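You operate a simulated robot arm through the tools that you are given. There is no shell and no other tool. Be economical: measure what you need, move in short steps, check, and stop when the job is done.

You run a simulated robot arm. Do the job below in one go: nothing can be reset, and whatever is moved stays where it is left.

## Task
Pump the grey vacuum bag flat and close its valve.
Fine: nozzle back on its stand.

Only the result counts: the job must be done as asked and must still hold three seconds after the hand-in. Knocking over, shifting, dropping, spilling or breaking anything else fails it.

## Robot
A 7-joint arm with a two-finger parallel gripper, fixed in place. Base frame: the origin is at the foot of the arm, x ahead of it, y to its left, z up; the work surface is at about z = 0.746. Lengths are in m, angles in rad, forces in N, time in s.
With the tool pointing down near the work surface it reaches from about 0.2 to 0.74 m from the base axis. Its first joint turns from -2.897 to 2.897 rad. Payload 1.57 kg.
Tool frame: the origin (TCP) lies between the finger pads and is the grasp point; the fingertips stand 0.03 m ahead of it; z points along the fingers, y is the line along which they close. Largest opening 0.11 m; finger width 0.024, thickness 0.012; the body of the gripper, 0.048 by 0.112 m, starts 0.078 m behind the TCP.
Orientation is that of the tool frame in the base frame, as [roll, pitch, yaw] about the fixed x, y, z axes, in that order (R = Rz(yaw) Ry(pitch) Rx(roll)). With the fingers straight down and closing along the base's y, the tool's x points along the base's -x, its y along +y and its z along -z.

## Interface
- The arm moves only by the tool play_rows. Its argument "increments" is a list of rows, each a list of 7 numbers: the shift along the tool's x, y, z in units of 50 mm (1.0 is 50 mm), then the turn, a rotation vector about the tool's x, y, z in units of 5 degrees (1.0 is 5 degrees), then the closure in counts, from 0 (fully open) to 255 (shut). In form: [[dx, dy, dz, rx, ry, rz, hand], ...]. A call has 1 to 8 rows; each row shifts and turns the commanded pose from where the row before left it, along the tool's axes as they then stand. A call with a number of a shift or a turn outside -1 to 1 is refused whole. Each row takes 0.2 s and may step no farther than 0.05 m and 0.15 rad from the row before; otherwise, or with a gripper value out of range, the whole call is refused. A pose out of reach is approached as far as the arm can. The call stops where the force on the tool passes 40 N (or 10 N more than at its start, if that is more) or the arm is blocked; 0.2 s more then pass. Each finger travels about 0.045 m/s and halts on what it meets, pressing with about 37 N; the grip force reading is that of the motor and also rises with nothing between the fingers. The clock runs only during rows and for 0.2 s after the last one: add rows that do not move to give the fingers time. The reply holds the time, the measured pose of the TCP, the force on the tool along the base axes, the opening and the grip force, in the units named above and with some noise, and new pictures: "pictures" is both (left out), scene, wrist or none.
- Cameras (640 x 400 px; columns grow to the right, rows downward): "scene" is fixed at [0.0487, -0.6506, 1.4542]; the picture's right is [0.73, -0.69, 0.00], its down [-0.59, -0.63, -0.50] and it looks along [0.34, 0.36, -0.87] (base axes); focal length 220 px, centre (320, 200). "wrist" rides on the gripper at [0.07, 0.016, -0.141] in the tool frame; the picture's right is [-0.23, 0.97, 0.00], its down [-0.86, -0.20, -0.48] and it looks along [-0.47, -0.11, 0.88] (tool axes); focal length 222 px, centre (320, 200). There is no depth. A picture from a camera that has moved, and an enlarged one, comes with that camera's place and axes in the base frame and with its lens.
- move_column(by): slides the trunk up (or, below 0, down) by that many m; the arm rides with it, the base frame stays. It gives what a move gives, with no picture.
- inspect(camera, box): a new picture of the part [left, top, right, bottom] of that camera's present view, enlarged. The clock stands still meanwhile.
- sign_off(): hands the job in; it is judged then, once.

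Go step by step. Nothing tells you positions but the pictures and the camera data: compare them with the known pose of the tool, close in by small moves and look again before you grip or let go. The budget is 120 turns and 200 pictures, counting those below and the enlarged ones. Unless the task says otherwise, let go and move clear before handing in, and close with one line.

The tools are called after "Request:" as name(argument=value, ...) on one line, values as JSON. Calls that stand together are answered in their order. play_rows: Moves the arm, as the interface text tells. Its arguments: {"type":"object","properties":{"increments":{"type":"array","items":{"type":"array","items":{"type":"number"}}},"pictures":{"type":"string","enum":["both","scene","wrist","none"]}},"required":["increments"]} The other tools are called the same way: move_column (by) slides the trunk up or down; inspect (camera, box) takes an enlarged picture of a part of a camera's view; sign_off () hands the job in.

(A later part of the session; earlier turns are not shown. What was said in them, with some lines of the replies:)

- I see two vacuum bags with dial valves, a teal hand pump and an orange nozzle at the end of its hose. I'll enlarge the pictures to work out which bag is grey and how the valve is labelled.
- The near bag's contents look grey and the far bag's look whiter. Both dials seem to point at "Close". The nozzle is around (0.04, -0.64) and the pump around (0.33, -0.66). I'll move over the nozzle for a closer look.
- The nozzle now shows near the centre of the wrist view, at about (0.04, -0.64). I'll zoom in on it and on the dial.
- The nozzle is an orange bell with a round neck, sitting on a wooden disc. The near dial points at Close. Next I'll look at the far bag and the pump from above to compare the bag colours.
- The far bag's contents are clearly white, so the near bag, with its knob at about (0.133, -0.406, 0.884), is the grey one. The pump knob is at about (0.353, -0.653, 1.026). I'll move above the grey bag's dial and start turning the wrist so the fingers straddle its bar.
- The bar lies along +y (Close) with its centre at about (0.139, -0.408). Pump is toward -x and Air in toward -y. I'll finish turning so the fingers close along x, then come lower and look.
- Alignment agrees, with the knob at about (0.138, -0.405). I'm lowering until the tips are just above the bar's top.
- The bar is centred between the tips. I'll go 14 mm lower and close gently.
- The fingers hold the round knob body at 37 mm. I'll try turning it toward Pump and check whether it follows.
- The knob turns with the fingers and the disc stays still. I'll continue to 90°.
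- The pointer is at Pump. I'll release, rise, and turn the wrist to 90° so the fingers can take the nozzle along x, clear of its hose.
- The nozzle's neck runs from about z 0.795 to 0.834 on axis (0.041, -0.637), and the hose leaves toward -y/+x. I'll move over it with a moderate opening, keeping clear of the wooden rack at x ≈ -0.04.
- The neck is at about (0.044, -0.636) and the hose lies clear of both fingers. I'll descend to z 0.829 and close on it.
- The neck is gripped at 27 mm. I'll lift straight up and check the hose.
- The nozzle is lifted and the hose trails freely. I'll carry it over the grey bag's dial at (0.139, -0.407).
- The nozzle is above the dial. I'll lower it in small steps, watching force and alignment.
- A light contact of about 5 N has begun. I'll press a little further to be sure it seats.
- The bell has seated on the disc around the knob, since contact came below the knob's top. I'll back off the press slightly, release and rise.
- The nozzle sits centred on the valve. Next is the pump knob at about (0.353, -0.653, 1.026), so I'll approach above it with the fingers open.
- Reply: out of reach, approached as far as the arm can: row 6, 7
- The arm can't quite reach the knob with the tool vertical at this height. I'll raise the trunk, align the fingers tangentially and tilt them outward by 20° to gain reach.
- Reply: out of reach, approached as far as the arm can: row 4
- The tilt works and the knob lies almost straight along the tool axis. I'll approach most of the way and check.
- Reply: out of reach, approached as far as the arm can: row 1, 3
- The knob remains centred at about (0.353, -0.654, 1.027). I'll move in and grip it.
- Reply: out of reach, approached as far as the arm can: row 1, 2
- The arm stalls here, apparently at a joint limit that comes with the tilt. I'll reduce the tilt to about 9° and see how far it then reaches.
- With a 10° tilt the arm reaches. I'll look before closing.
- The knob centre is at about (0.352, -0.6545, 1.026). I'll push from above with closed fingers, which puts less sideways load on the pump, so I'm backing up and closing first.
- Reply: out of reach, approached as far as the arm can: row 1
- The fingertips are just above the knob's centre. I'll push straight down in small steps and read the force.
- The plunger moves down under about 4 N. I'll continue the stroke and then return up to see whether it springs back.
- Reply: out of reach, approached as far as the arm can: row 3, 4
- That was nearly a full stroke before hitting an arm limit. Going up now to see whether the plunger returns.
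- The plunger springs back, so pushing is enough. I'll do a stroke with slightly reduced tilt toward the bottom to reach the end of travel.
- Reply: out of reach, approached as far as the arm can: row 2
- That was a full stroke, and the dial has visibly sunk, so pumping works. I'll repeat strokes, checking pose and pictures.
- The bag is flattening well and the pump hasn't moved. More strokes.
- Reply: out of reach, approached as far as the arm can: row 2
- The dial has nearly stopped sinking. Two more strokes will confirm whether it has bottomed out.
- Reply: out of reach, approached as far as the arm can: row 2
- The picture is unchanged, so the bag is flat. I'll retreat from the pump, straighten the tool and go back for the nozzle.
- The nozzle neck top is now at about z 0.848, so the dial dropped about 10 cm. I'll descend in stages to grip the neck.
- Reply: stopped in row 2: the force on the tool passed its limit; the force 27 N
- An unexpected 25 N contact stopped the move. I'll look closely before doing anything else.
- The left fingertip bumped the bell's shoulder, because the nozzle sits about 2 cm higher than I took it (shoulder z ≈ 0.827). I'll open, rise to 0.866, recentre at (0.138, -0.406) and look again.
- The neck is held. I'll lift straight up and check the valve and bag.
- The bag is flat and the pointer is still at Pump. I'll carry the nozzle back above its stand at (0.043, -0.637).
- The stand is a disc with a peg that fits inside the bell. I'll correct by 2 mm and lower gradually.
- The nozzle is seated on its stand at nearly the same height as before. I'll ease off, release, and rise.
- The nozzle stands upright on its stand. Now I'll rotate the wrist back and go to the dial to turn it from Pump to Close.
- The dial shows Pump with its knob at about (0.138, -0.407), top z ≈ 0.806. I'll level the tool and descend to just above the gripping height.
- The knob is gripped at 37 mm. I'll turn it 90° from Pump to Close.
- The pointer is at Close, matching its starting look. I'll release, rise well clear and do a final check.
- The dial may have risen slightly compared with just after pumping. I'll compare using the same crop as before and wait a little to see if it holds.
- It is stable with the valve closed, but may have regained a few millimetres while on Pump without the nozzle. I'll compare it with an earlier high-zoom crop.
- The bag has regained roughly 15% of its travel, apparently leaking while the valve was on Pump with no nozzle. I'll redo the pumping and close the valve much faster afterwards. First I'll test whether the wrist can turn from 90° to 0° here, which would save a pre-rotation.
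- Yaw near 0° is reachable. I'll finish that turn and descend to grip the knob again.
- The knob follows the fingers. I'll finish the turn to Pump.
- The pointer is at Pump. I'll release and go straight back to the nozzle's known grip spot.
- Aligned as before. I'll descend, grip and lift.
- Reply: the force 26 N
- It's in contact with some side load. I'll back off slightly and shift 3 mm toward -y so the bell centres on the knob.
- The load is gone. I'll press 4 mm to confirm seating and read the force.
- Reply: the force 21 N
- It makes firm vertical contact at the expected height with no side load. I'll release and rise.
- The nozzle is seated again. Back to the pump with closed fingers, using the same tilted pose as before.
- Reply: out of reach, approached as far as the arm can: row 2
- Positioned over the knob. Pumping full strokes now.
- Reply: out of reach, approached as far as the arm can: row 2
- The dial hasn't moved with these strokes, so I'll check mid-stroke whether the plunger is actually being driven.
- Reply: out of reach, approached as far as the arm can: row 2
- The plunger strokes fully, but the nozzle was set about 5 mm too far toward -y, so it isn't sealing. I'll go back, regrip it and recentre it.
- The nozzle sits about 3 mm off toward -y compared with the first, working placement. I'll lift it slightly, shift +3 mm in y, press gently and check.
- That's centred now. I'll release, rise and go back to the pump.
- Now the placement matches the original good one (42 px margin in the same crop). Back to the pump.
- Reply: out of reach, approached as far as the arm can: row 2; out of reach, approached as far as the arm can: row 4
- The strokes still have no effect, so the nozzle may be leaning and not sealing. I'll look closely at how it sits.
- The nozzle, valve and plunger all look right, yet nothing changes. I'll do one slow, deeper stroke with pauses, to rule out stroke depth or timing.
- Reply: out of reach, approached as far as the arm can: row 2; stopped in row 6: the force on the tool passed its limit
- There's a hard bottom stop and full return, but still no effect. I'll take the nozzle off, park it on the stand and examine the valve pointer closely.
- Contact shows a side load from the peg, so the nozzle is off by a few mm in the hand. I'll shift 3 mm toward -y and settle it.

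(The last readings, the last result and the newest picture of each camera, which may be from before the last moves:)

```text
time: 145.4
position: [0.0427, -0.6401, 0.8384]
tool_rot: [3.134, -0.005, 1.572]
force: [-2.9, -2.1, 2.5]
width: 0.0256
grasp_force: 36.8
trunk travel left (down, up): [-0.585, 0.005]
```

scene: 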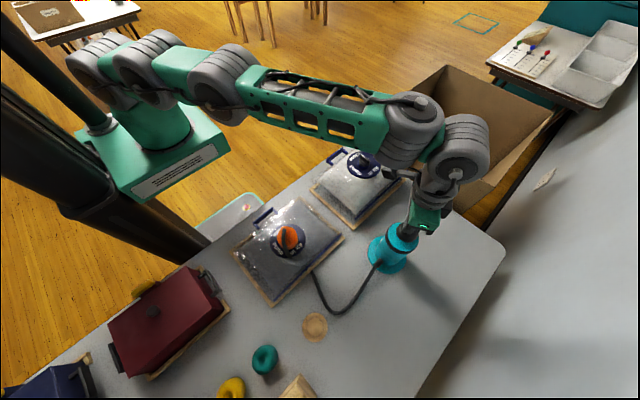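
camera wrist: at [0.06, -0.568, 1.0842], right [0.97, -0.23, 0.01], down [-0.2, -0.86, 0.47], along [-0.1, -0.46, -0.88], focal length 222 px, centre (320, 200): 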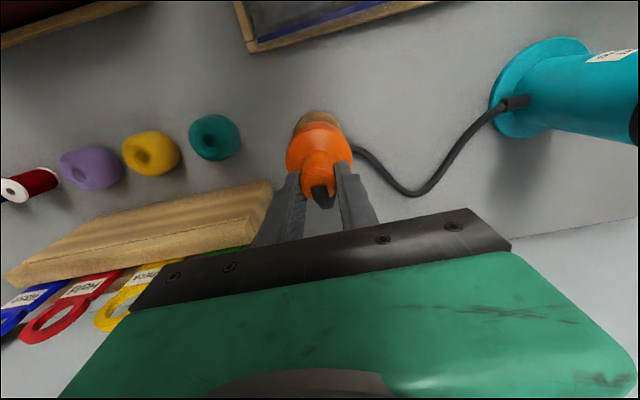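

Request:
play_rows(increments=[[-0.02, -0.02, 0.05, 0, 0, 0, 255], [0, 0, 0.05, 0, 0, 0, 255], [0, 0, 0, 0, 0, 0, 255]], pictures="none")

Request:
inspect(camera="wrist", box=[260, 100, 380, 220])

```text
time: 146.2
position: [0.0433, -0.6418, 0.8372]
tool_rot: [3.135, 0.003, 1.573]
force: [1.4, 5.7, 25.5]
width: 0.0259
grasp_force: 36.8
trunk travel left (down, up): [-0.585, 0.005]
```

```text
3.33 times, centred on (320, 160) of wrist
camera zoom: at [0.0599, -0.5718, 0.978], right [0.97, -0.22, 0.01], down [-0.2, -0.85, 0.48], along [-0.1, -0.47, -0.88], focal length 740 px, centre (320, 333)
```

zoom: 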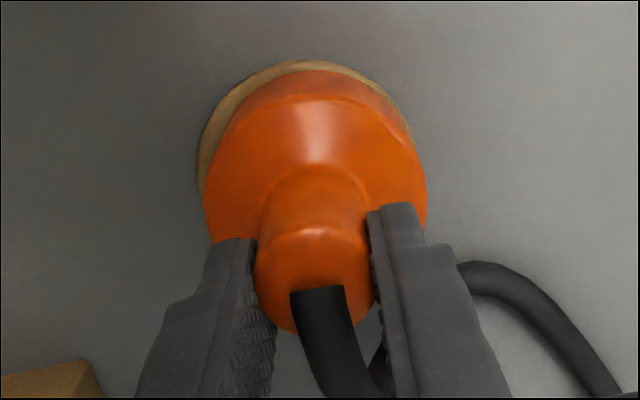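

It's firmly on the stand but looks leaned in the fingers. I'll release and see whether it levels.

Request:
play_rows(increments=[[0, 0, -0.07, 0, 0, 0, 255], [0, 0, 0, 0, 0, 0, 200], [0, 0, 0, 0, 0, 0, 150], [0, 0, 0, 0, 0, 0, 105], [0, 0, -1, 0, 0, 0, 105], [0, 0, -0.25, 0, 0, 0, 105]], pictures="wrist")

Request:
inspect(camera="wrist", box=[220, 80, 420, 240])

```text
time: 147.6
position: [0.0418, -0.6412, 0.9002]
tool_rot: [3.134, -0.001, 1.571]
force: [0.6, -1.1, 0.9]
width: 0.0647
grasp_force: 0.1
trunk travel left (down, up): [-0.585, 0.005]
camera wrist: at [0.0591, -0.5724, 1.042], right [0.97, -0.23, 0.01], down [-0.2, -0.86, 0.48], along [-0.1, -0.46, -0.88], focal length 222 px, centre (320, 200)
```

wrist: 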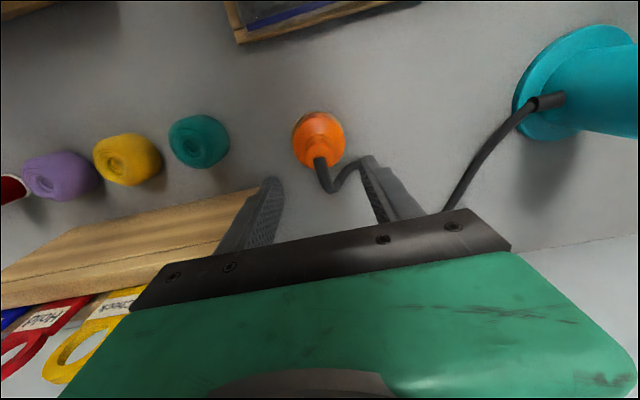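

```text
2.50 times, centred on (320, 160) of wrist
camera zoom: at [0.0591, -0.5724, 1.042], right [0.97, -0.23, 0.01], down [-0.2, -0.86, 0.48], along [-0.1, -0.46, -0.88], focal length 555 px, centre (320, 300)
```

zoom: 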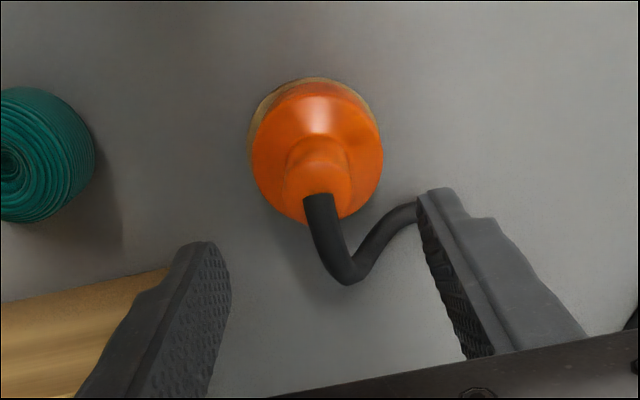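

The nozzle leans about 2.5° on the peg. That also explains the failed seal: it had tipped in the fingers when it landed on the knob's edge. I'll regrip, lift, shift +y, and let it drop level on the stand.

Request:
play_rows(increments=[[0, 0, 0.8, 0, 0, 0, 105], [0, 0, 0.42, 0, 0, 0, 105], [0, 0, 0, 0, 0, 0, 180], [0, 0, 0, 0, 0, 0, 230], [0, 0, 0, 0, 0, 0, 255], [0, 0, 0, 0, 0, 0, 255]], pictures="none")

Request:
play_rows(increments=[[0, 0, -0.7, 0, 0, 0, 255], [0.08, 0, 0, 0, 0.6, 0, 255], [0, 0, 0.4, 0, 0, 0, 255], [0, 0, 0.14, 0, 0, 0, 255], [0, 0, 0.08, 0, 0, 0, 255], [0, 0, 0, 0, 0, 0, 255]], pictures="wrist")

Request:
inspect(camera="wrist", box=[260, 100, 380, 220])

```text
time: 149.0
position: [0.0421, -0.6418, 0.8382]
tool_rot: [3.135, -0.001, 1.572]
force: [-0.3, 0.7, 0.0]
width: 0.0258
grasp_force: 27.0
trunk travel left (down, up): [-0.585, 0.005]
```

```text
time: 150.4
position: [0.044, -0.6371, 0.8461]
tool_rot: [3.134, -0.047, 1.573]
force: [1.4, 1.7, 27.4]
width: 0.0257
grasp_force: 36.7
trunk travel left (down, up): [-0.585, 0.005]
camera wrist: at [0.0592, -0.5737, 0.9907], right [0.97, -0.23, 0.0], down [-0.2, -0.88, 0.44], along [-0.1, -0.42, -0.9], focal length 222 px, centre (320, 200)
```

wrist: 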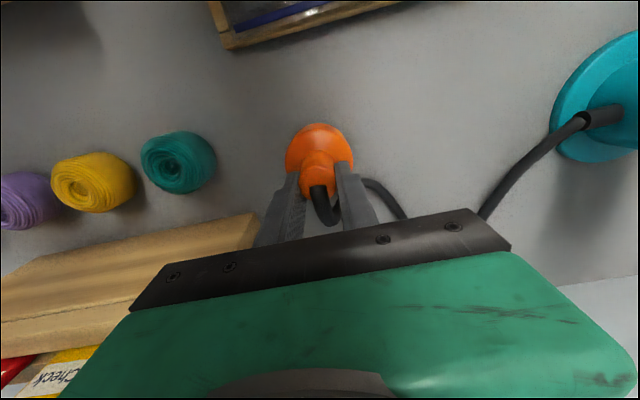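

```text
3.33 times, centred on (320, 160) of wrist
camera zoom: at [0.0592, -0.5737, 0.9907], right [0.97, -0.23, 0.0], down [-0.2, -0.88, 0.44], along [-0.1, -0.42, -0.9], focal length 740 px, centre (320, 333)
```

zoom: 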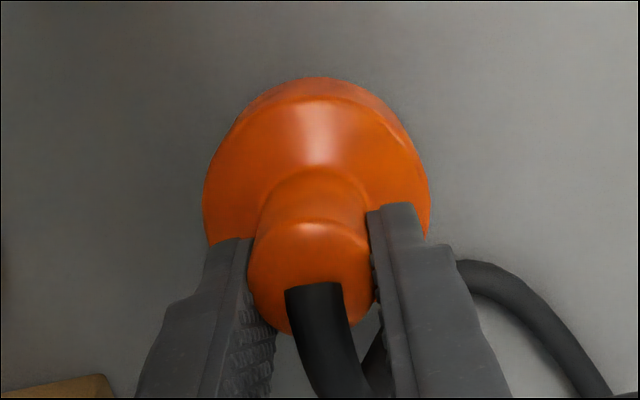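

The bell is now on the peg's edge, too far +y and 8 mm high. I'll lift, shift back 5 mm and lower again.

Request:
play_rows(increments=[[0, 0, -0.4, 0, 0, 0, 255], [-0.1, -0.02, 0, 0, 0, 0, 255], [0, 0, 0.3, 0, 0, 0, 255], [0, 0, 0.12, 0, 0, 0, 255], [0, 0, 0, 0, 0, 0, 255]], pictures="none")

Request:
inspect(camera="wrist", box=[260, 100, 380, 220])

```text
time: 151.6
position: [0.0417, -0.6403, 0.8417]
tool_rot: [3.134, -0.054, 1.573]
force: [-0.4, 0.1, -1.4]
width: 0.0256
grasp_force: 37.3
trunk travel left (down, up): [-0.585, 0.005]
```

```text
3.33 times, centred on (320, 160) of wrist
camera zoom: at [0.0585, -0.5797, 0.9863], right [0.97, -0.23, -0.01], down [-0.2, -0.88, 0.43], along [-0.1, -0.42, -0.9], focal length 740 px, centre (320, 333)
```

zoom: 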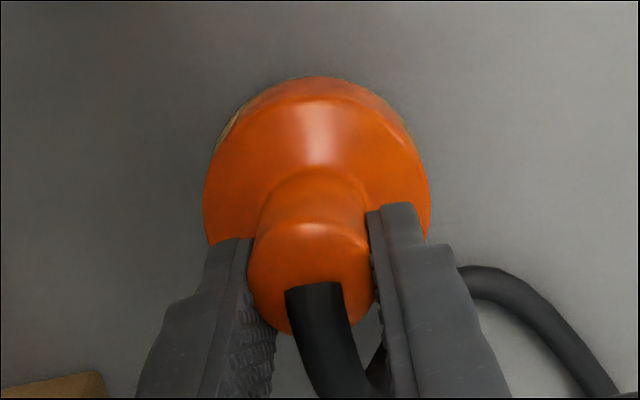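

It's now below the former contact height with no load, so the peg is inside the bell. I'll lower gently to light contact.

Request:
play_rows(increments=[[-0.03, 0, 0.06, 0, 0, 0, 255], [0, 0, 0.04, 0, 0, 0, 255], [0, 0, 0, 0, 0, 0, 255]], pictures="none")

```text
time: 152.4
position: [0.0411, -0.6417, 0.8362]
tool_rot: [3.134, -0.053, 1.572]
force: [0.7, 0.1, -1.1]
width: 0.0257
grasp_force: 36.8
trunk travel left (down, up): [-0.585, 0.005]
```

Request:
play_rows(increments=[[0, 0, 0.05, 0, 0, 0, 255], [0, 0, 0.05, 0, 0, 0, 255], [0, 0, 0, 0, 0, 0, 255]], pictures="none")

```text
time: 153.2
position: [0.04, -0.6425, 0.832]
tool_rot: [3.134, -0.055, 1.573]
force: [-0.7, -3.7, 2.2]
width: 0.0257
grasp_force: 36.6
trunk travel left (down, up): [-0.585, 0.005]
```

It has gone 5 mm deeper than before, so it's seating properly now. One more small step, then release and look.

Request:
play_rows(increments=[[-0.04, 0, 0.04, 0, 0, 0, 255], [0, 0, 0, 0, 0, 0, 220], [0, 0, 0, 0, 0, 0, 180], [0, 0, 0, 0, 0, 0, 140], [0, 0, 0, 0, 0, 0, 105], [0, 0, -0.7, 0, 0, 0, 105], [0, 0, -0.65, 0, -0.6, 0, 105], [0, 0, 0, 0, 0, 0, 105]], pictures="none")

Request:
inspect(camera="wrist", box=[220, 80, 420, 240])

```text
time: 155.0
position: [0.041, -0.6471, 0.8965]
tool_rot: [3.134, -0.001, 1.57]
force: [-0.2, -0.2, 0.3]
width: 0.0648
grasp_force: 0.1
trunk travel left (down, up): [-0.585, 0.005]
```

```text
2.50 times, centred on (320, 160) of wrist
camera zoom: at [0.0579, -0.5783, 1.038], right [0.97, -0.23, 0.01], down [-0.2, -0.86, 0.48], along [-0.1, -0.47, -0.88], focal length 555 px, centre (320, 300)
```

zoom: 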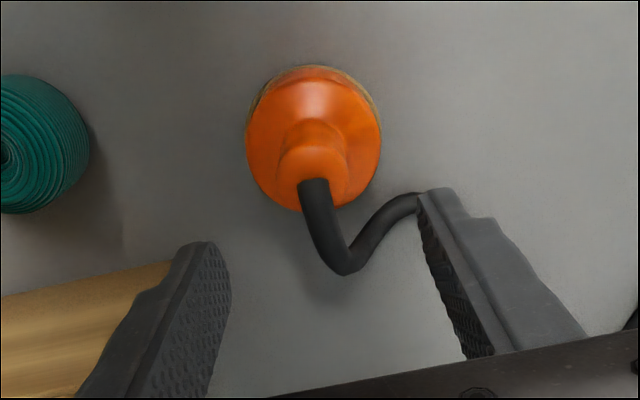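

The nozzle is now upright and fully down on the stand. I'll redo the sealing carefully: regrip it in the same relation as the first time (TCP y ≈ -0.636, z ≈ 0.832), lift and carry it over the dial.

Request:
play_rows(increments=[[0.22, 0.02, 0, 0, 0, 0, 105], [0, 0, 0.7, 0, 0, 0, 105], [0, 0, 0.59, 0, 0, 0, 105], [0, 0, 0, 0, 0, 0, 180], [0, 0, 0, 0, 0, 0, 230], [0, 0, 0, 0, 0, 0, 255], [0, 0, 0, 0, 0, 0, 255]], pictures="none")

Request:
play_rows(increments=[[0, 0, -1, 0, 0, 0, 255], [0, 0, -0.9, 0, 0, 0, 255], [0.764, 0.322, 0, 0, 0, 0, 255], [0.764, 0.322, 0, 0, 0, 0, 255], [0.764, 0.322, 0, 0, 0, 0, 255], [0.764, 0.322, 0, 0, 0, 0, 255], [0.764, 0.322, 0, 0, 0, 0, 255], [0.764, 0.322, 0, 0, 0, 0, 255]], pictures="none")

Request:
inspect(camera="wrist", box=[220, 60, 420, 240])

```text
time: 156.6
position: [0.0437, -0.6371, 0.8322]
tool_rot: [3.137, -0.002, 1.574]
force: [-0.7, -0.3, 0.6]
width: 0.0265
grasp_force: 26.7
trunk travel left (down, up): [-0.585, 0.005]
```

```text
time: 158.4
position: [0.1367, -0.4051, 0.9293]
tool_rot: [3.134, -0.002, 1.572]
force: [-0.7, 0.0, -1.4]
width: 0.0257
grasp_force: 36.8
trunk travel left (down, up): [-0.585, 0.005]
```

```text
2.22 times, centred on (320, 150) of wrist
camera zoom: at [0.1539, -0.3367, 1.0702], right [0.97, -0.23, 0.01], down [-0.2, -0.86, 0.48], along [-0.1, -0.47, -0.88], focal length 494 px, centre (320, 311)
```

zoom: 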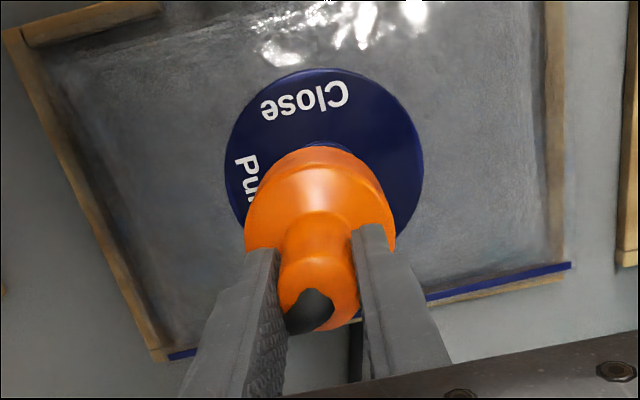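

In hand the nozzle sits about 2 mm more to +y than the first time, so I'll compensate (-3.5 mm y, +1.5 mm x) and lower gently.

Request:
play_rows(increments=[[-0.07, 0.03, 0.3, 0, 0, 0, 255], [0, 0, 0.4, 0, 0, 0, 255], [0, 0, 0.2, 0, 0, 0, 255], [0, 0, 0.14, 0, 0, 0, 255], [0, 0, 0.1, 0, 0, 0, 255], [0, 0, 0, 0, 0, 0, 255]], pictures="none")

Request:
inspect(camera="wrist", box=[220, 60, 420, 240])

```text
time: 159.8
position: [0.1392, -0.4117, 0.8734]
tool_rot: [3.136, 0.004, 1.572]
force: [-1.5, 4.9, 27.4]
width: 0.0255
grasp_force: 37.1
trunk travel left (down, up): [-0.585, 0.005]
```

```text
2.22 times, centred on (320, 150) of wrist
camera zoom: at [0.1564, -0.3412, 1.0148], right [0.97, -0.23, 0.01], down [-0.2, -0.85, 0.48], along [-0.1, -0.47, -0.88], focal length 494 px, centre (320, 311)
```

zoom: 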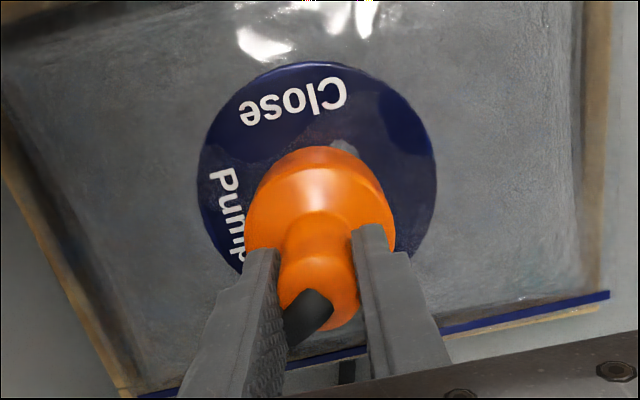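

This is contact about 9 mm too high, so it's sitting on the knob's edge, too far -y. I'll lift a bit, shift +3 mm y, and try again.

Request:
play_rows(increments=[[0, 0, -0.16, 0, 0, 0, 255], [0.06, -0.01, 0, 0, 0, 0, 255], [0, 0, 0.1, 0, 0, 0, 255], [0, 0, 0.08, 0, 0, 0, 255], [0, 0, 0, 0, 0, 0, 255]], pictures="none")

```text
time: 161.0
position: [0.1391, -0.4075, 0.871]
tool_rot: [3.134, -0.002, 1.572]
force: [0.3, 0.0, 0.2]
width: 0.0256
grasp_force: 37.0
trunk travel left (down, up): [-0.585, 0.005]
```

No contact at 0.871 now, which is lower than before. Continuing down gently.

Request:
play_rows(increments=[[0, 0, 0.06, 0, 0, 0, 255], [0, 0, 0.04, 0, 0, 0, 255], [0, 0, 0, 0, 0, 0, 255]], pictures="none")

```text
time: 161.7
position: [0.139, -0.4092, 0.8695]
tool_rot: [3.133, 0.005, 1.574]
force: [-0.4, 4.9, 18.9]
width: 0.0256
grasp_force: 37.0
trunk travel left (down, up): [-0.585, 0.005]
stopped in row 3: the force on the tool passed its limit (the readings are from after the stop); the commanded pose is now the measured one
```

The disc seems to have risen about 8 mm, with the nozzle in rigid contact. Before going on I want to verify the pointer, so I'll lift and shift the nozzle aside to view the knob directly.

Request:
play_rows(increments=[[0, 0, -0.8, 0, 0, 0, 255], [0, 0, -0.6, 0, 0, 0, 255], [-0.8, 0, 0, 0, 0, 0, 255], [-0.6, 0, 0, 0, 0, 0, 255]], pictures="none")

Request:
inspect(camera="wrist", box=[260, 20, 380, 130])

```text
time: 162.7
position: [0.1393, -0.4806, 0.9375]
tool_rot: [3.136, 0.001, 1.573]
force: [-0.5, 0.3, -1.0]
width: 0.0254
grasp_force: 36.9
trunk travel left (down, up): [-0.585, 0.005]
```

```text
3.64 times, centred on (320, 75) of wrist
camera zoom: at [0.1565, -0.4102, 1.0784], right [0.97, -0.23, 0.01], down [-0.2, -0.86, 0.48], along [-0.1, -0.47, -0.88], focal length 808 px, centre (320, 654)
```

zoom: 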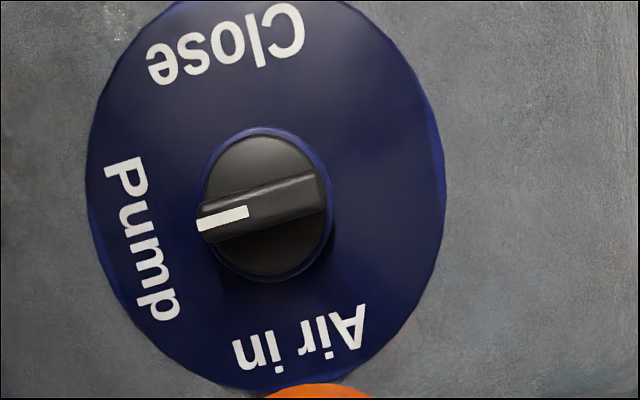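

The pointer is right on Pump, but the dial itself now appears centred near (0.143, -0.403), i.e. it has shifted about 4 mm. I'll bring the nozzle down there instead.

Request:
play_rows(increments=[[0.77, 0.03, 0, 0, 0, 0, 255], [0.77, 0.03, 0, 0, 0, 0, 255], [0, 0, 0.7, 0, 0, 0, 255], [0, 0, 0.5, 0, 0, 0, 255], [0, 0, 0.1, 0, 0, 0, 255], [0, 0, 0, 0, 0, 0, 255]], pictures="none")

Request:
play_rows(increments=[[0, 0, 0.06, 0, 0, 0, 255], [0, 0, 0.04, 0, 0, 0, 255], [0, 0, 0, 0, 0, 0, 255]], pictures="none")

Request:
inspect(camera="wrist", box=[220, 60, 420, 240])

```text
time: 164.1
position: [0.1435, -0.4032, 0.8723]
tool_rot: [3.134, 0.002, 1.572]
force: [0.4, -0.4, -0.5]
width: 0.0255
grasp_force: 36.4
trunk travel left (down, up): [-0.585, 0.005]
```

```text
time: 164.9
position: [0.1429, -0.4029, 0.8697]
tool_rot: [3.133, 0.006, 1.572]
force: [-0.3, 4.7, 24.1]
width: 0.0257
grasp_force: 36.8
trunk travel left (down, up): [-0.585, 0.005]
```

```text
2.22 times, centred on (320, 150) of wrist
camera zoom: at [0.1596, -0.3326, 1.0101], right [0.97, -0.23, 0.01], down [-0.2, -0.85, 0.48], along [-0.1, -0.47, -0.88], focal length 494 px, centre (320, 311)
```

zoom: 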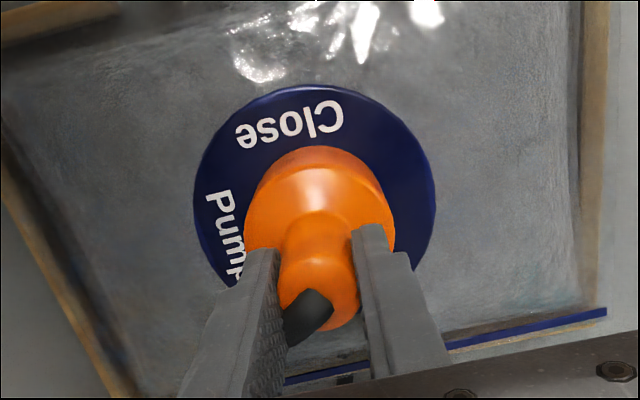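

Contact height is the same at both spots, so the rim is flush on the disc with clearance around the knob. The view shows y should be about -0.4066, so I'll shift 3.7 mm, seat, release, and go straight to the pump.

Request:
play_rows(increments=[[0, 0, -0.12, 0, 0, 0, 255], [-0.074, 0, 0, 0, 0, 0, 255], [0, 0, 0.08, 0, 0, 0, 255], [0, 0, 0, 0, 0, 0, 200], [0, 0, 0, 0, 0, 0, 150], [0, 0, 0, 0, 0, 0, 110], [0, 0, -0.9, 0, 0, 0, 110], [0, 0, -1, 0, 0, 0, 110]], pictures="none")

Request:
inspect(camera="wrist", box=[220, 60, 420, 240])

Request:
play_rows(increments=[[0, 0, -1, 0, 0, 0, 200], [0, 0, -0.75, 0, 0, 0, 255], [-0.71, 0.585, -0.3, 0, 0, 0, 255], [-0.71, 0.585, -0.3, 0, 0, 0, 255], [-0.71, 0.585, -0.2, 0, 0, 0, 255], [-0.71, 0.585, -0.1, 0, 0, 0, 255], [-0.71, 0.585, -0.1, 0, 0, 0, 255]], pictures="none")

Request:
play_rows(increments=[[0, 0, 0, 0, 0, -0.95, 255], [0, 0, 0, 0, 0, -0.95, 255], [0, 0, 0, 0, 0, -0.95, 255], [0, 0, 0, 0, 0, -0.95, 255], [0, 0, 0, 0, 0, -0.95, 255], [0, 0, 0, 0, 0, -0.95, 255], [0, 0, 0, 0, -1, 0, 255], [0, 0, 0, 0, -1, 0, 255]], pictures="none")

```text
time: 166.7
position: [0.142, -0.4063, 0.9634]
tool_rot: [3.136, 0.001, 1.572]
force: [0.4, 0.6, 0.2]
width: 0.0625
grasp_force: 0.2
trunk travel left (down, up): [-0.585, 0.005]
```

```text
2.22 times, centred on (320, 150) of wrist
camera zoom: at [0.1588, -0.3367, 1.1058], right [0.97, -0.23, 0.01], down [-0.2, -0.85, 0.48], along [-0.1, -0.47, -0.88], focal length 494 px, centre (320, 311)
```

zoom: 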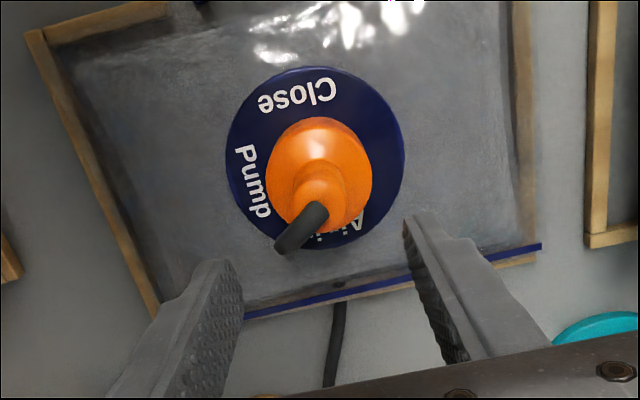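

```text
time: 168.3
position: [0.2884, -0.5834, 1.102]
tool_rot: [3.134, 0.0, 1.571]
force: [0.4, 0.4, 0.3]
width: 0.0002
grasp_force: 21.5
trunk travel left (down, up): [-0.585, 0.005]
```

```text
time: 170.1
position: [0.2871, -0.5826, 1.1042]
tool_rot: [3.136, 0.182, 2.068]
force: [-0.9, -0.3, 0.6]
width: 0.0
grasp_force: 21.7
trunk travel left (down, up): [-0.585, 0.005]
```

The placement ratio matches the good one. Now the strokes.

Request:
play_rows(increments=[[-0.82, 0.25, 0.1, 0, 0, 0, 255], [-0.82, 0.25, 0.2, 0, 0, 0, 255], [0.04, 0.0, 0.4, 0, 0, 0, 255], [0, 0, 0, 0, 0, 0, 255]], pictures="none")

Request:
play_rows(increments=[[0.14, 0, 0.69, 0, 0.5, 0, 255], [0.1, 0, 0.694, 0, 0.5, 0, 255], [0.04, 0, 0.55, 0, 0, 0, 255], [-0.04, 0, -0.55, 0, 0, 0, 255], [-0.1, 0, -0.694, 0, -0.5, 0, 255], [-0.14, 0, -0.69, 0, -0.5, 0, 255], [0, 0, 0, 0, 0, 0, 255]], pictures="none")

Request:
play_rows(increments=[[0.14, 0, 0.69, 0, 0.5, 0, 255], [0.1, 0, 0.694, 0, 0.5, 0, 255], [0.04, 0, 0.55, 0, 0, 0, 255], [-0.04, 0, -0.55, 0, 0, 0, 255], [-0.1, 0, -0.694, 0, -0.5, 0, 255], [-0.14, 0, -0.69, 0, -0.5, 0, 255], [0, 0, 0, 0, 0, 0, 255]], pictures="none")

Request:
inspect(camera="scene", box=[230, 180, 340, 270])

```text
time: 171.1
position: [0.3487, -0.6448, 1.0832]
tool_rot: [3.137, 0.181, 2.069]
force: [-0.5, -0.8, -0.3]
width: 0.0
grasp_force: 21.8
trunk travel left (down, up): [-0.585, 0.005]
```

```text
time: 172.7
position: [0.3528, -0.6487, 1.0829]
tool_rot: [3.136, 0.179, 2.069]
force: [-0.3, -0.3, 0.6]
width: 0.0
grasp_force: 20.9
trunk travel left (down, up): [-0.585, 0.005]
```

```text
time: 174.3
position: [0.3488, -0.6475, 1.0824]
tool_rot: [3.135, 0.18, 2.069]
force: [0.4, -0.6, -0.3]
width: 0.0
grasp_force: 20.9
out of reach, approached as far as the arm can: row 2
trunk travel left (down, up): [-0.585, 0.005]
```

```text
4.44 times, centred on (285, 225) of scene
camera zoom: at [0.0487, -0.6506, 1.4542], right [0.73, -0.69, 0.0], down [-0.59, -0.63, -0.5], along [0.34, 0.36, -0.87], focal length 976 px, centre (476, 89)
```

zoom: 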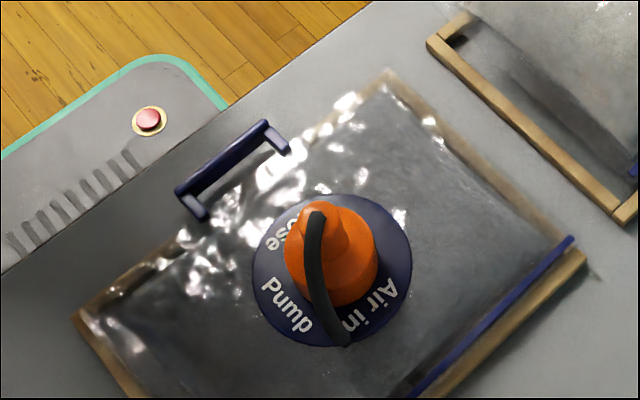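

Strokes make no difference with a proper seal, and nothing changed during about 25 s unsealed on Pump either. So the bag isn't leaking; it is already at its flat limit, and the small visual change was the bag shifting when I turned the knob. I'll finish by taking the nozzle back to its stand.

Request:
play_rows(increments=[[0.15, 0, -0.6, 0, 0, 0, 255], [0.5, 0, -0.4, 0, 1, 0, 255], [0.5, 0, 0, 0, 1.0, 0, 200], [0.6, 0, 0, 0, 0, 1, 110], [0.6, 0, 0, 0, 0, 1, 110], [0.6, 0, 0, 0, 0, 1, 110], [0.6, 0, 0, 0, 0, 1, 110], [0.6, 0, 0, 0, 0, 1, 110]], pictures="none")

Request:
play_rows(increments=[[0, 0, 0, 0, 0, 0.7, 100], [0.172, -0.522, 0.68, 0, 0, 0, 100], [0.172, -0.522, 0.68, 0, 0, 0, 100], [0.172, -0.522, 0.68, 0, 0, 0, 100], [0.172, -0.522, 0.68, 0, 0, 0, 100], [0.172, -0.522, 0.68, 0, 0, 0, 100]], pictures="none")

```text
time: 176.1
position: [0.2698, -0.4494, 1.1241]
tool_rot: [3.135, 0.004, 1.631]
force: [0.5, -0.2, -0.2]
width: 0.0629
grasp_force: 0.1
trunk travel left (down, up): [-0.585, 0.005]
```

```text
time: 177.5
position: [0.1407, -0.4076, 0.9522]
tool_rot: [3.132, 0.003, 1.571]
force: [0.8, 0.2, -0.4]
width: 0.0667
grasp_force: 0.0
trunk travel left (down, up): [-0.585, 0.005]
```

Request:
play_rows(increments=[[0.02, 0.02, 0.8, 0, 0, 0, 100], [0, 0, 0.8, 0, 0, 0, 100], [0, 0, 0, 0, 0, 0, 180], [0, 0, 0, 0, 0, 0, 230], [0, 0, 0, 0, 0, 0, 255], [0, 0, 0, 0, 0, 0, 255]], pictures="none")

Request:
play_rows(increments=[[0, 0, -0.7, 0, 0, 0, 255], [0, 0, -0.7, 0, 0, 0, 255], [-0.768, -0.328, 0, 0, 0, 0, 255], [-0.768, -0.328, 0, 0, 0, 0, 255], [-0.768, -0.328, 0, 0, 0, 0, 255], [-0.768, -0.328, 0, 0, 0, 0, 255], [-0.768, -0.328, 0, 0, 0, 0, 255], [-0.768, -0.328, 0, 0, 0, 0, 255]], pictures="none")

Request:
inspect(camera="wrist", box=[220, 80, 420, 240])

```text
time: 178.9
position: [0.1422, -0.4055, 0.873]
tool_rot: [3.136, 0.0, 1.573]
force: [0.5, 0.4, -0.1]
width: 0.0257
grasp_force: 25.5
trunk travel left (down, up): [-0.585, 0.005]
```

```text
time: 180.7
position: [0.045, -0.6387, 0.9424]
tool_rot: [3.133, 0.0, 1.574]
force: [0.5, -0.1, -1.7]
width: 0.0256
grasp_force: 36.9
trunk travel left (down, up): [-0.585, 0.005]
```

```text
2.50 times, centred on (320, 160) of wrist
camera zoom: at [0.0617, -0.5688, 1.083], right [0.97, -0.23, 0.01], down [-0.2, -0.85, 0.48], along [-0.1, -0.47, -0.88], focal length 555 px, centre (320, 300)
```

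zoom: 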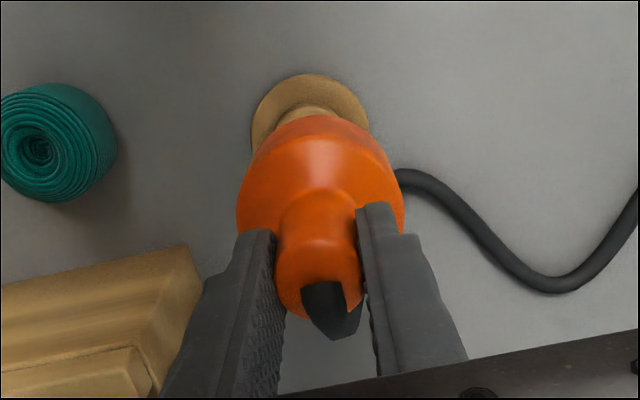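

Well aligned above the stand. Lowering.

Request:
play_rows(increments=[[0, -0.03, 0.9, 0, 0, 0, 255], [0, 0, 0.9, 0, 0, 0, 255], [0, 0, 0.14, 0, 0, 0, 255], [0, 0, 0.1, 0, 0, 0, 255], [0, 0, 0.06, 0, 0, 0, 255], [0, 0, 0, 0, 0, 0, 255]], pictures="none")

```text
time: 182.1
position: [0.0459, -0.6371, 0.8358]
tool_rot: [3.135, 0.002, 1.574]
force: [-0.1, 0.4, -1.0]
width: 0.0255
grasp_force: 37.1
trunk travel left (down, up): [-0.585, 0.005]
```

No side load and the peg is inside the bell. Lowering the last few millimetres, then releasing and rising.

Request:
play_rows(increments=[[0, -0.02, 0.05, 0, 0, 0, 255], [0, 0, 0.04, 0, 0, 0, 255], [0, 0, 0, 0, 0, 0, 220], [0, 0, 0, 0, 0, 0, 180], [0, 0, 0, 0, 0, 0, 140], [0, 0, 0, 0, 0, 0, 110], [0, 0, -0.8, 0, 0, 0, 110], [0, 0, -0.5, 0, 0, 0, 110]], pictures="none")

Request:
inspect(camera="wrist", box=[220, 80, 420, 240])

```text
time: 183.9
position: [0.0441, -0.6345, 0.8969]
tool_rot: [3.135, 0.001, 1.572]
force: [-0.3, 0.1, -0.9]
width: 0.0626
grasp_force: 0.1
trunk travel left (down, up): [-0.585, 0.005]
```

```text
2.50 times, centred on (320, 160) of wrist
camera zoom: at [0.0604, -0.5664, 1.0384], right [0.97, -0.23, 0.01], down [-0.2, -0.85, 0.48], along [-0.1, -0.47, -0.88], focal length 555 px, centre (320, 300)
```

zoom: 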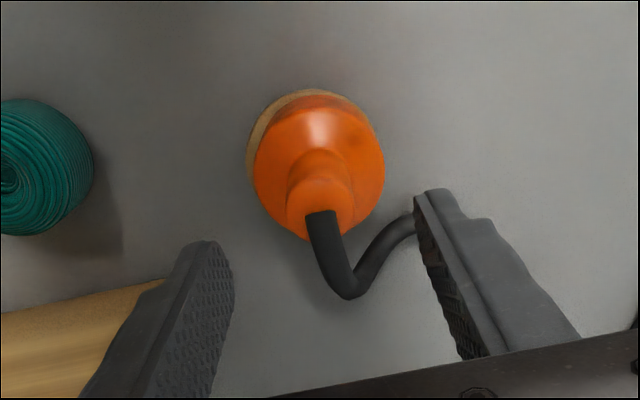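

The nozzle is upright on the stand. Now to the dial: fingers along x, then turn Pump to Close.

Request:
play_rows(increments=[[0, 0, -0.8, 0, 0, 0, 110], [0.763, 0.325, 0, 0, 0, 0, 130], [0.763, 0.325, 0, 0, 0, 0, 150], [0.763, 0.325, 0, 0, 0, 0, 150], [0.763, 0.325, 0, 0, 0, 0, 140], [0.763, 0.325, 0, 0, 0, 0, 140], [0.763, 0.325, 0, 0, 0, 0, 140], [0, 0, 0.9, 0, 0, 0, 140]], pictures="none")

Request:
play_rows(increments=[[0, 0, 0.64, 0, 0, 0, 140], [0, 0, 0, 0, 0, 0, 140]], pictures="none")

Request:
inspect(camera="wrist", box=[220, 60, 420, 240])

```text
time: 185.7
position: [0.139, -0.4093, 0.8939]
tool_rot: [3.135, 0.004, 1.573]
force: [-1.1, -0.2, -0.5]
width: 0.0495
grasp_force: 0.0
trunk travel left (down, up): [-0.585, 0.005]
```

```text
time: 186.3
position: [0.1401, -0.4078, 0.86]
tool_rot: [3.135, 0.002, 1.573]
force: [0.3, -0.9, -0.6]
width: 0.0495
grasp_force: 0.1
trunk travel left (down, up): [-0.585, 0.005]
```

```text
2.22 times, centred on (320, 150) of wrist
camera zoom: at [0.1567, -0.3392, 1.0012], right [0.97, -0.23, 0.01], down [-0.2, -0.85, 0.48], along [-0.1, -0.47, -0.88], focal length 494 px, centre (320, 311)
```

zoom: 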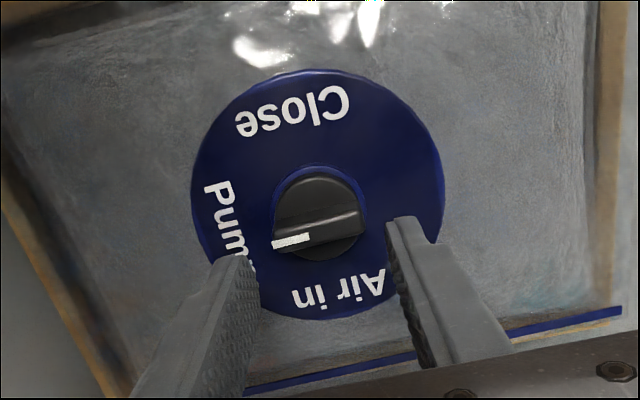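

The dial is now centred at about (0.143, -0.401). I'll recentre, descend, grip and turn 90° to Close.

Request:
play_rows(increments=[[0.12, 0.05, 0.1, 0, 0, 0, 140], [0, 0, 0.52, 0, 0, 0, 140], [0, 0, 0, 0, 0, 0, 190], [0, 0, 0, 0, 0, 0, 225], [0, 0, 0, 0, 0, 0, 255], [0, 0, 0, 0, 0, 0, 255]], pictures="none")

Request:
inspect(camera="wrist", box=[220, 60, 420, 240])

Request:
play_rows(increments=[[0, 0, 0, 0, 0, 1, 255], [0, 0, 0, 0, 0, 1, 255], [0, 0, 0, 0, 0, 1, 255], [0, 0, 0, 0, 0, 1, 255], [0, 0, 0, 0, 0, 1, 255], [0, 0, 0, 0, 0, 1, 255]], pictures="none")

Request:
inspect(camera="wrist", box=[220, 60, 420, 240])

```text
time: 187.7
position: [0.1415, -0.4014, 0.8301]
tool_rot: [3.135, 0.0, 1.571]
force: [-6.8, 3.0, 0.4]
width: 0.0372
grasp_force: 36.8
trunk travel left (down, up): [-0.585, 0.005]
```

```text
2.22 times, centred on (320, 150) of wrist
camera zoom: at [0.1587, -0.3328, 0.9707], right [0.97, -0.23, 0.01], down [-0.2, -0.85, 0.48], along [-0.1, -0.47, -0.88], focal length 494 px, centre (320, 311)
```

zoom: 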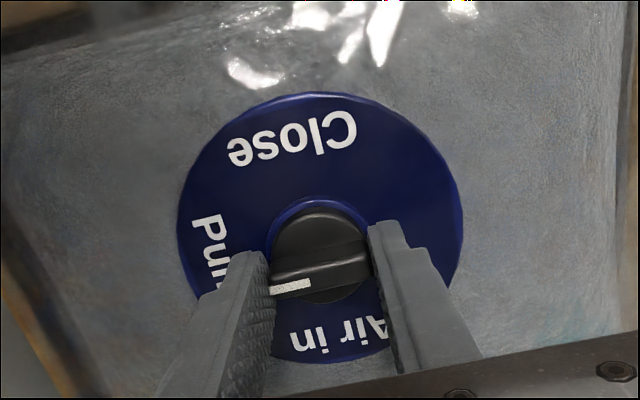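

```text
time: 189.1
position: [0.143, -0.4026, 0.8301]
tool_rot: [3.133, -0.002, 1.049]
force: [1.2, 0.7, 1.5]
width: 0.0373
grasp_force: 36.6
trunk travel left (down, up): [-0.585, 0.005]
```

```text
2.22 times, centred on (320, 150) of wrist
camera zoom: at [0.1923, -0.3506, 0.9709], right [0.73, -0.68, 0.01], down [-0.6, -0.64, 0.48], along [-0.32, -0.35, -0.88], focal length 494 px, centre (320, 311)
```

zoom: 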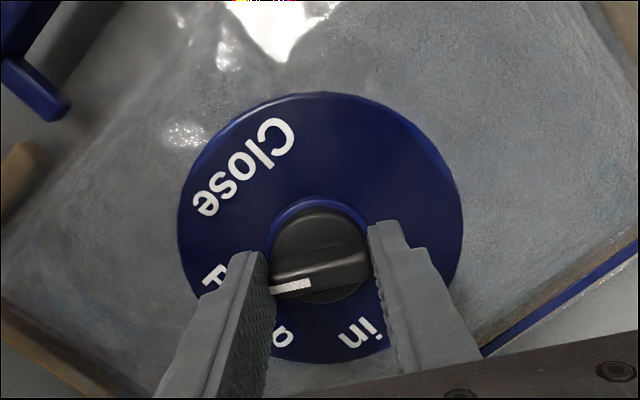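

The knob follows. I'll finish the remaining 60° to Close, then check.

Request:
play_rows(increments=[[0, 0, 0, 0, 0, 1, 255], [0, 0, 0, 0, 0, 1, 255], [0, 0, 0, 0, 0, 1, 255], [0, 0, 0, 0, 0, 1, 255], [0, 0, 0, 0, 0, 1, 255], [0, 0, 0, 0, 0, 1, 255]], pictures="none")

Request:
play_rows(increments=[[0, 0, 0, 0, 0, 1, 255], [0, 0, 0, 0, 0, 1, 255], [0, 0, 0, 0, 0, 1, 255], [0, 0, 0, 0, 0, 1, 255], [0, 0, 0, 0, 0, 1, 255], [0, 0, 0, 0, 0, 1, 255]], pictures="none")

Request:
inspect(camera="wrist", box=[220, 60, 420, 240])

```text
time: 190.5
position: [0.1423, -0.4024, 0.8301]
tool_rot: [3.137, -0.007, 0.524]
force: [-0.1, 0.9, 2.3]
width: 0.0373
grasp_force: 36.7
trunk travel left (down, up): [-0.585, 0.005]
```

```text
time: 191.9
position: [0.1425, -0.4018, 0.8292]
tool_rot: [3.139, -0.007, 0.0]
force: [-1.9, -0.9, 1.0]
width: 0.037
grasp_force: 37.0
trunk travel left (down, up): [-0.585, 0.005]
```

```text
2.22 times, centred on (320, 150) of wrist
camera zoom: at [0.2128, -0.4191, 0.9713], right [-0.23, -0.97, 0.0], down [-0.86, 0.2, 0.47], along [-0.46, 0.11, -0.88], focal length 494 px, centre (320, 311)
```

zoom: 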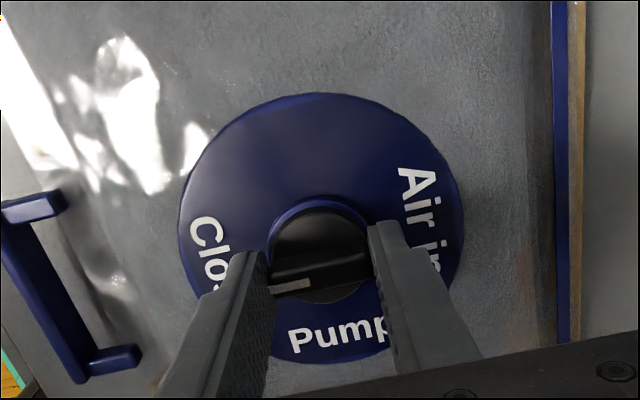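

The pointer is at Close. I'll release, rise clear, and take a last look.

Request:
play_rows(increments=[[0, 0, 0, 0, 0, 0, 200], [0, 0, 0, 0, 0, 0, 150], [0, 0, 0, 0, 0, 0, 110], [0, 0, -0.7, 0, 0, 0, 110], [0, 0, -1, 0, 0, 0, 110], [0, 0, -1, 0, 0, 0, 110], [0, 0, -1, 0, 0, 0, 110], [0, 0, -1, 0, 0, 0, 110]], pictures="none")

Request:
inspect(camera="scene", box=[220, 150, 460, 360])

Request:
inspect(camera="wrist", box=[220, 40, 440, 240])

```text
time: 193.7
position: [0.1408, -0.4005, 1.0651]
tool_rot: [3.14, -0.006, 0.002]
force: [0.2, 0.2, -0.1]
width: 0.0627
grasp_force: 0.0
trunk travel left (down, up): [-0.585, 0.005]
```

```text
1.90 times, centred on (340, 255) of scene
camera zoom: at [0.0487, -0.6506, 1.4542], right [0.73, -0.69, 0.0], down [-0.59, -0.63, -0.5], along [0.34, 0.36, -0.87], focal length 418 px, centre (282, 95)
```

zoom: 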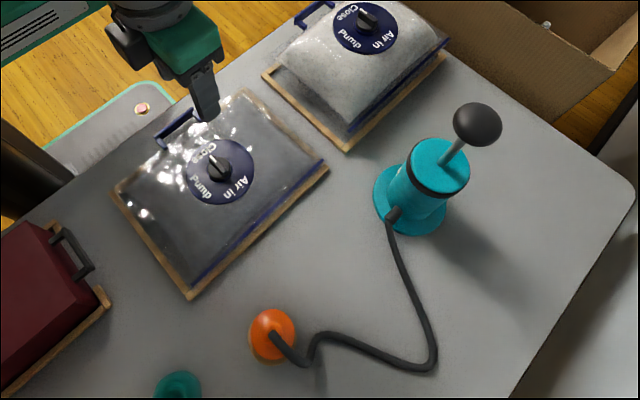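

```text
2.00 times, centred on (330, 140) of wrist
camera zoom: at [0.2109, -0.4177, 1.2061], right [-0.23, -0.97, 0.0], down [-0.86, 0.2, 0.47], along [-0.46, 0.11, -0.88], focal length 444 px, centre (300, 320)
```

zoom: 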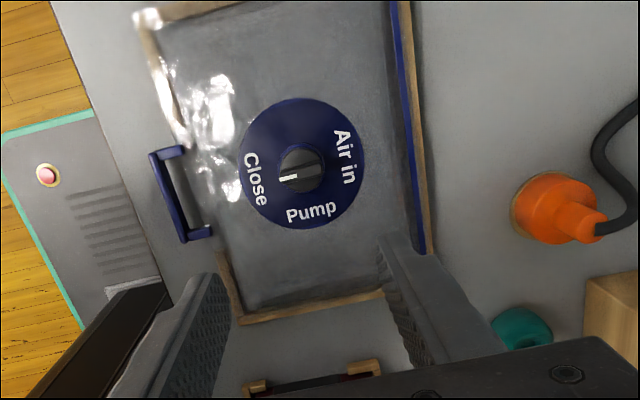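

The grey bag is flat, its pointer is on Close, the nozzle is on its stand with the hose relaxed, and the gripper is clear. Handing in.

Request:
sign_off()

```text
The job is handed in.
```

I pumped the grey bag down until more strokes made no difference, turned its valve to Close and put the nozzle back on its stand; it looks flat, though it may hold slightly more air than right after the first pumping, and it has shifted about 4–5 mm.
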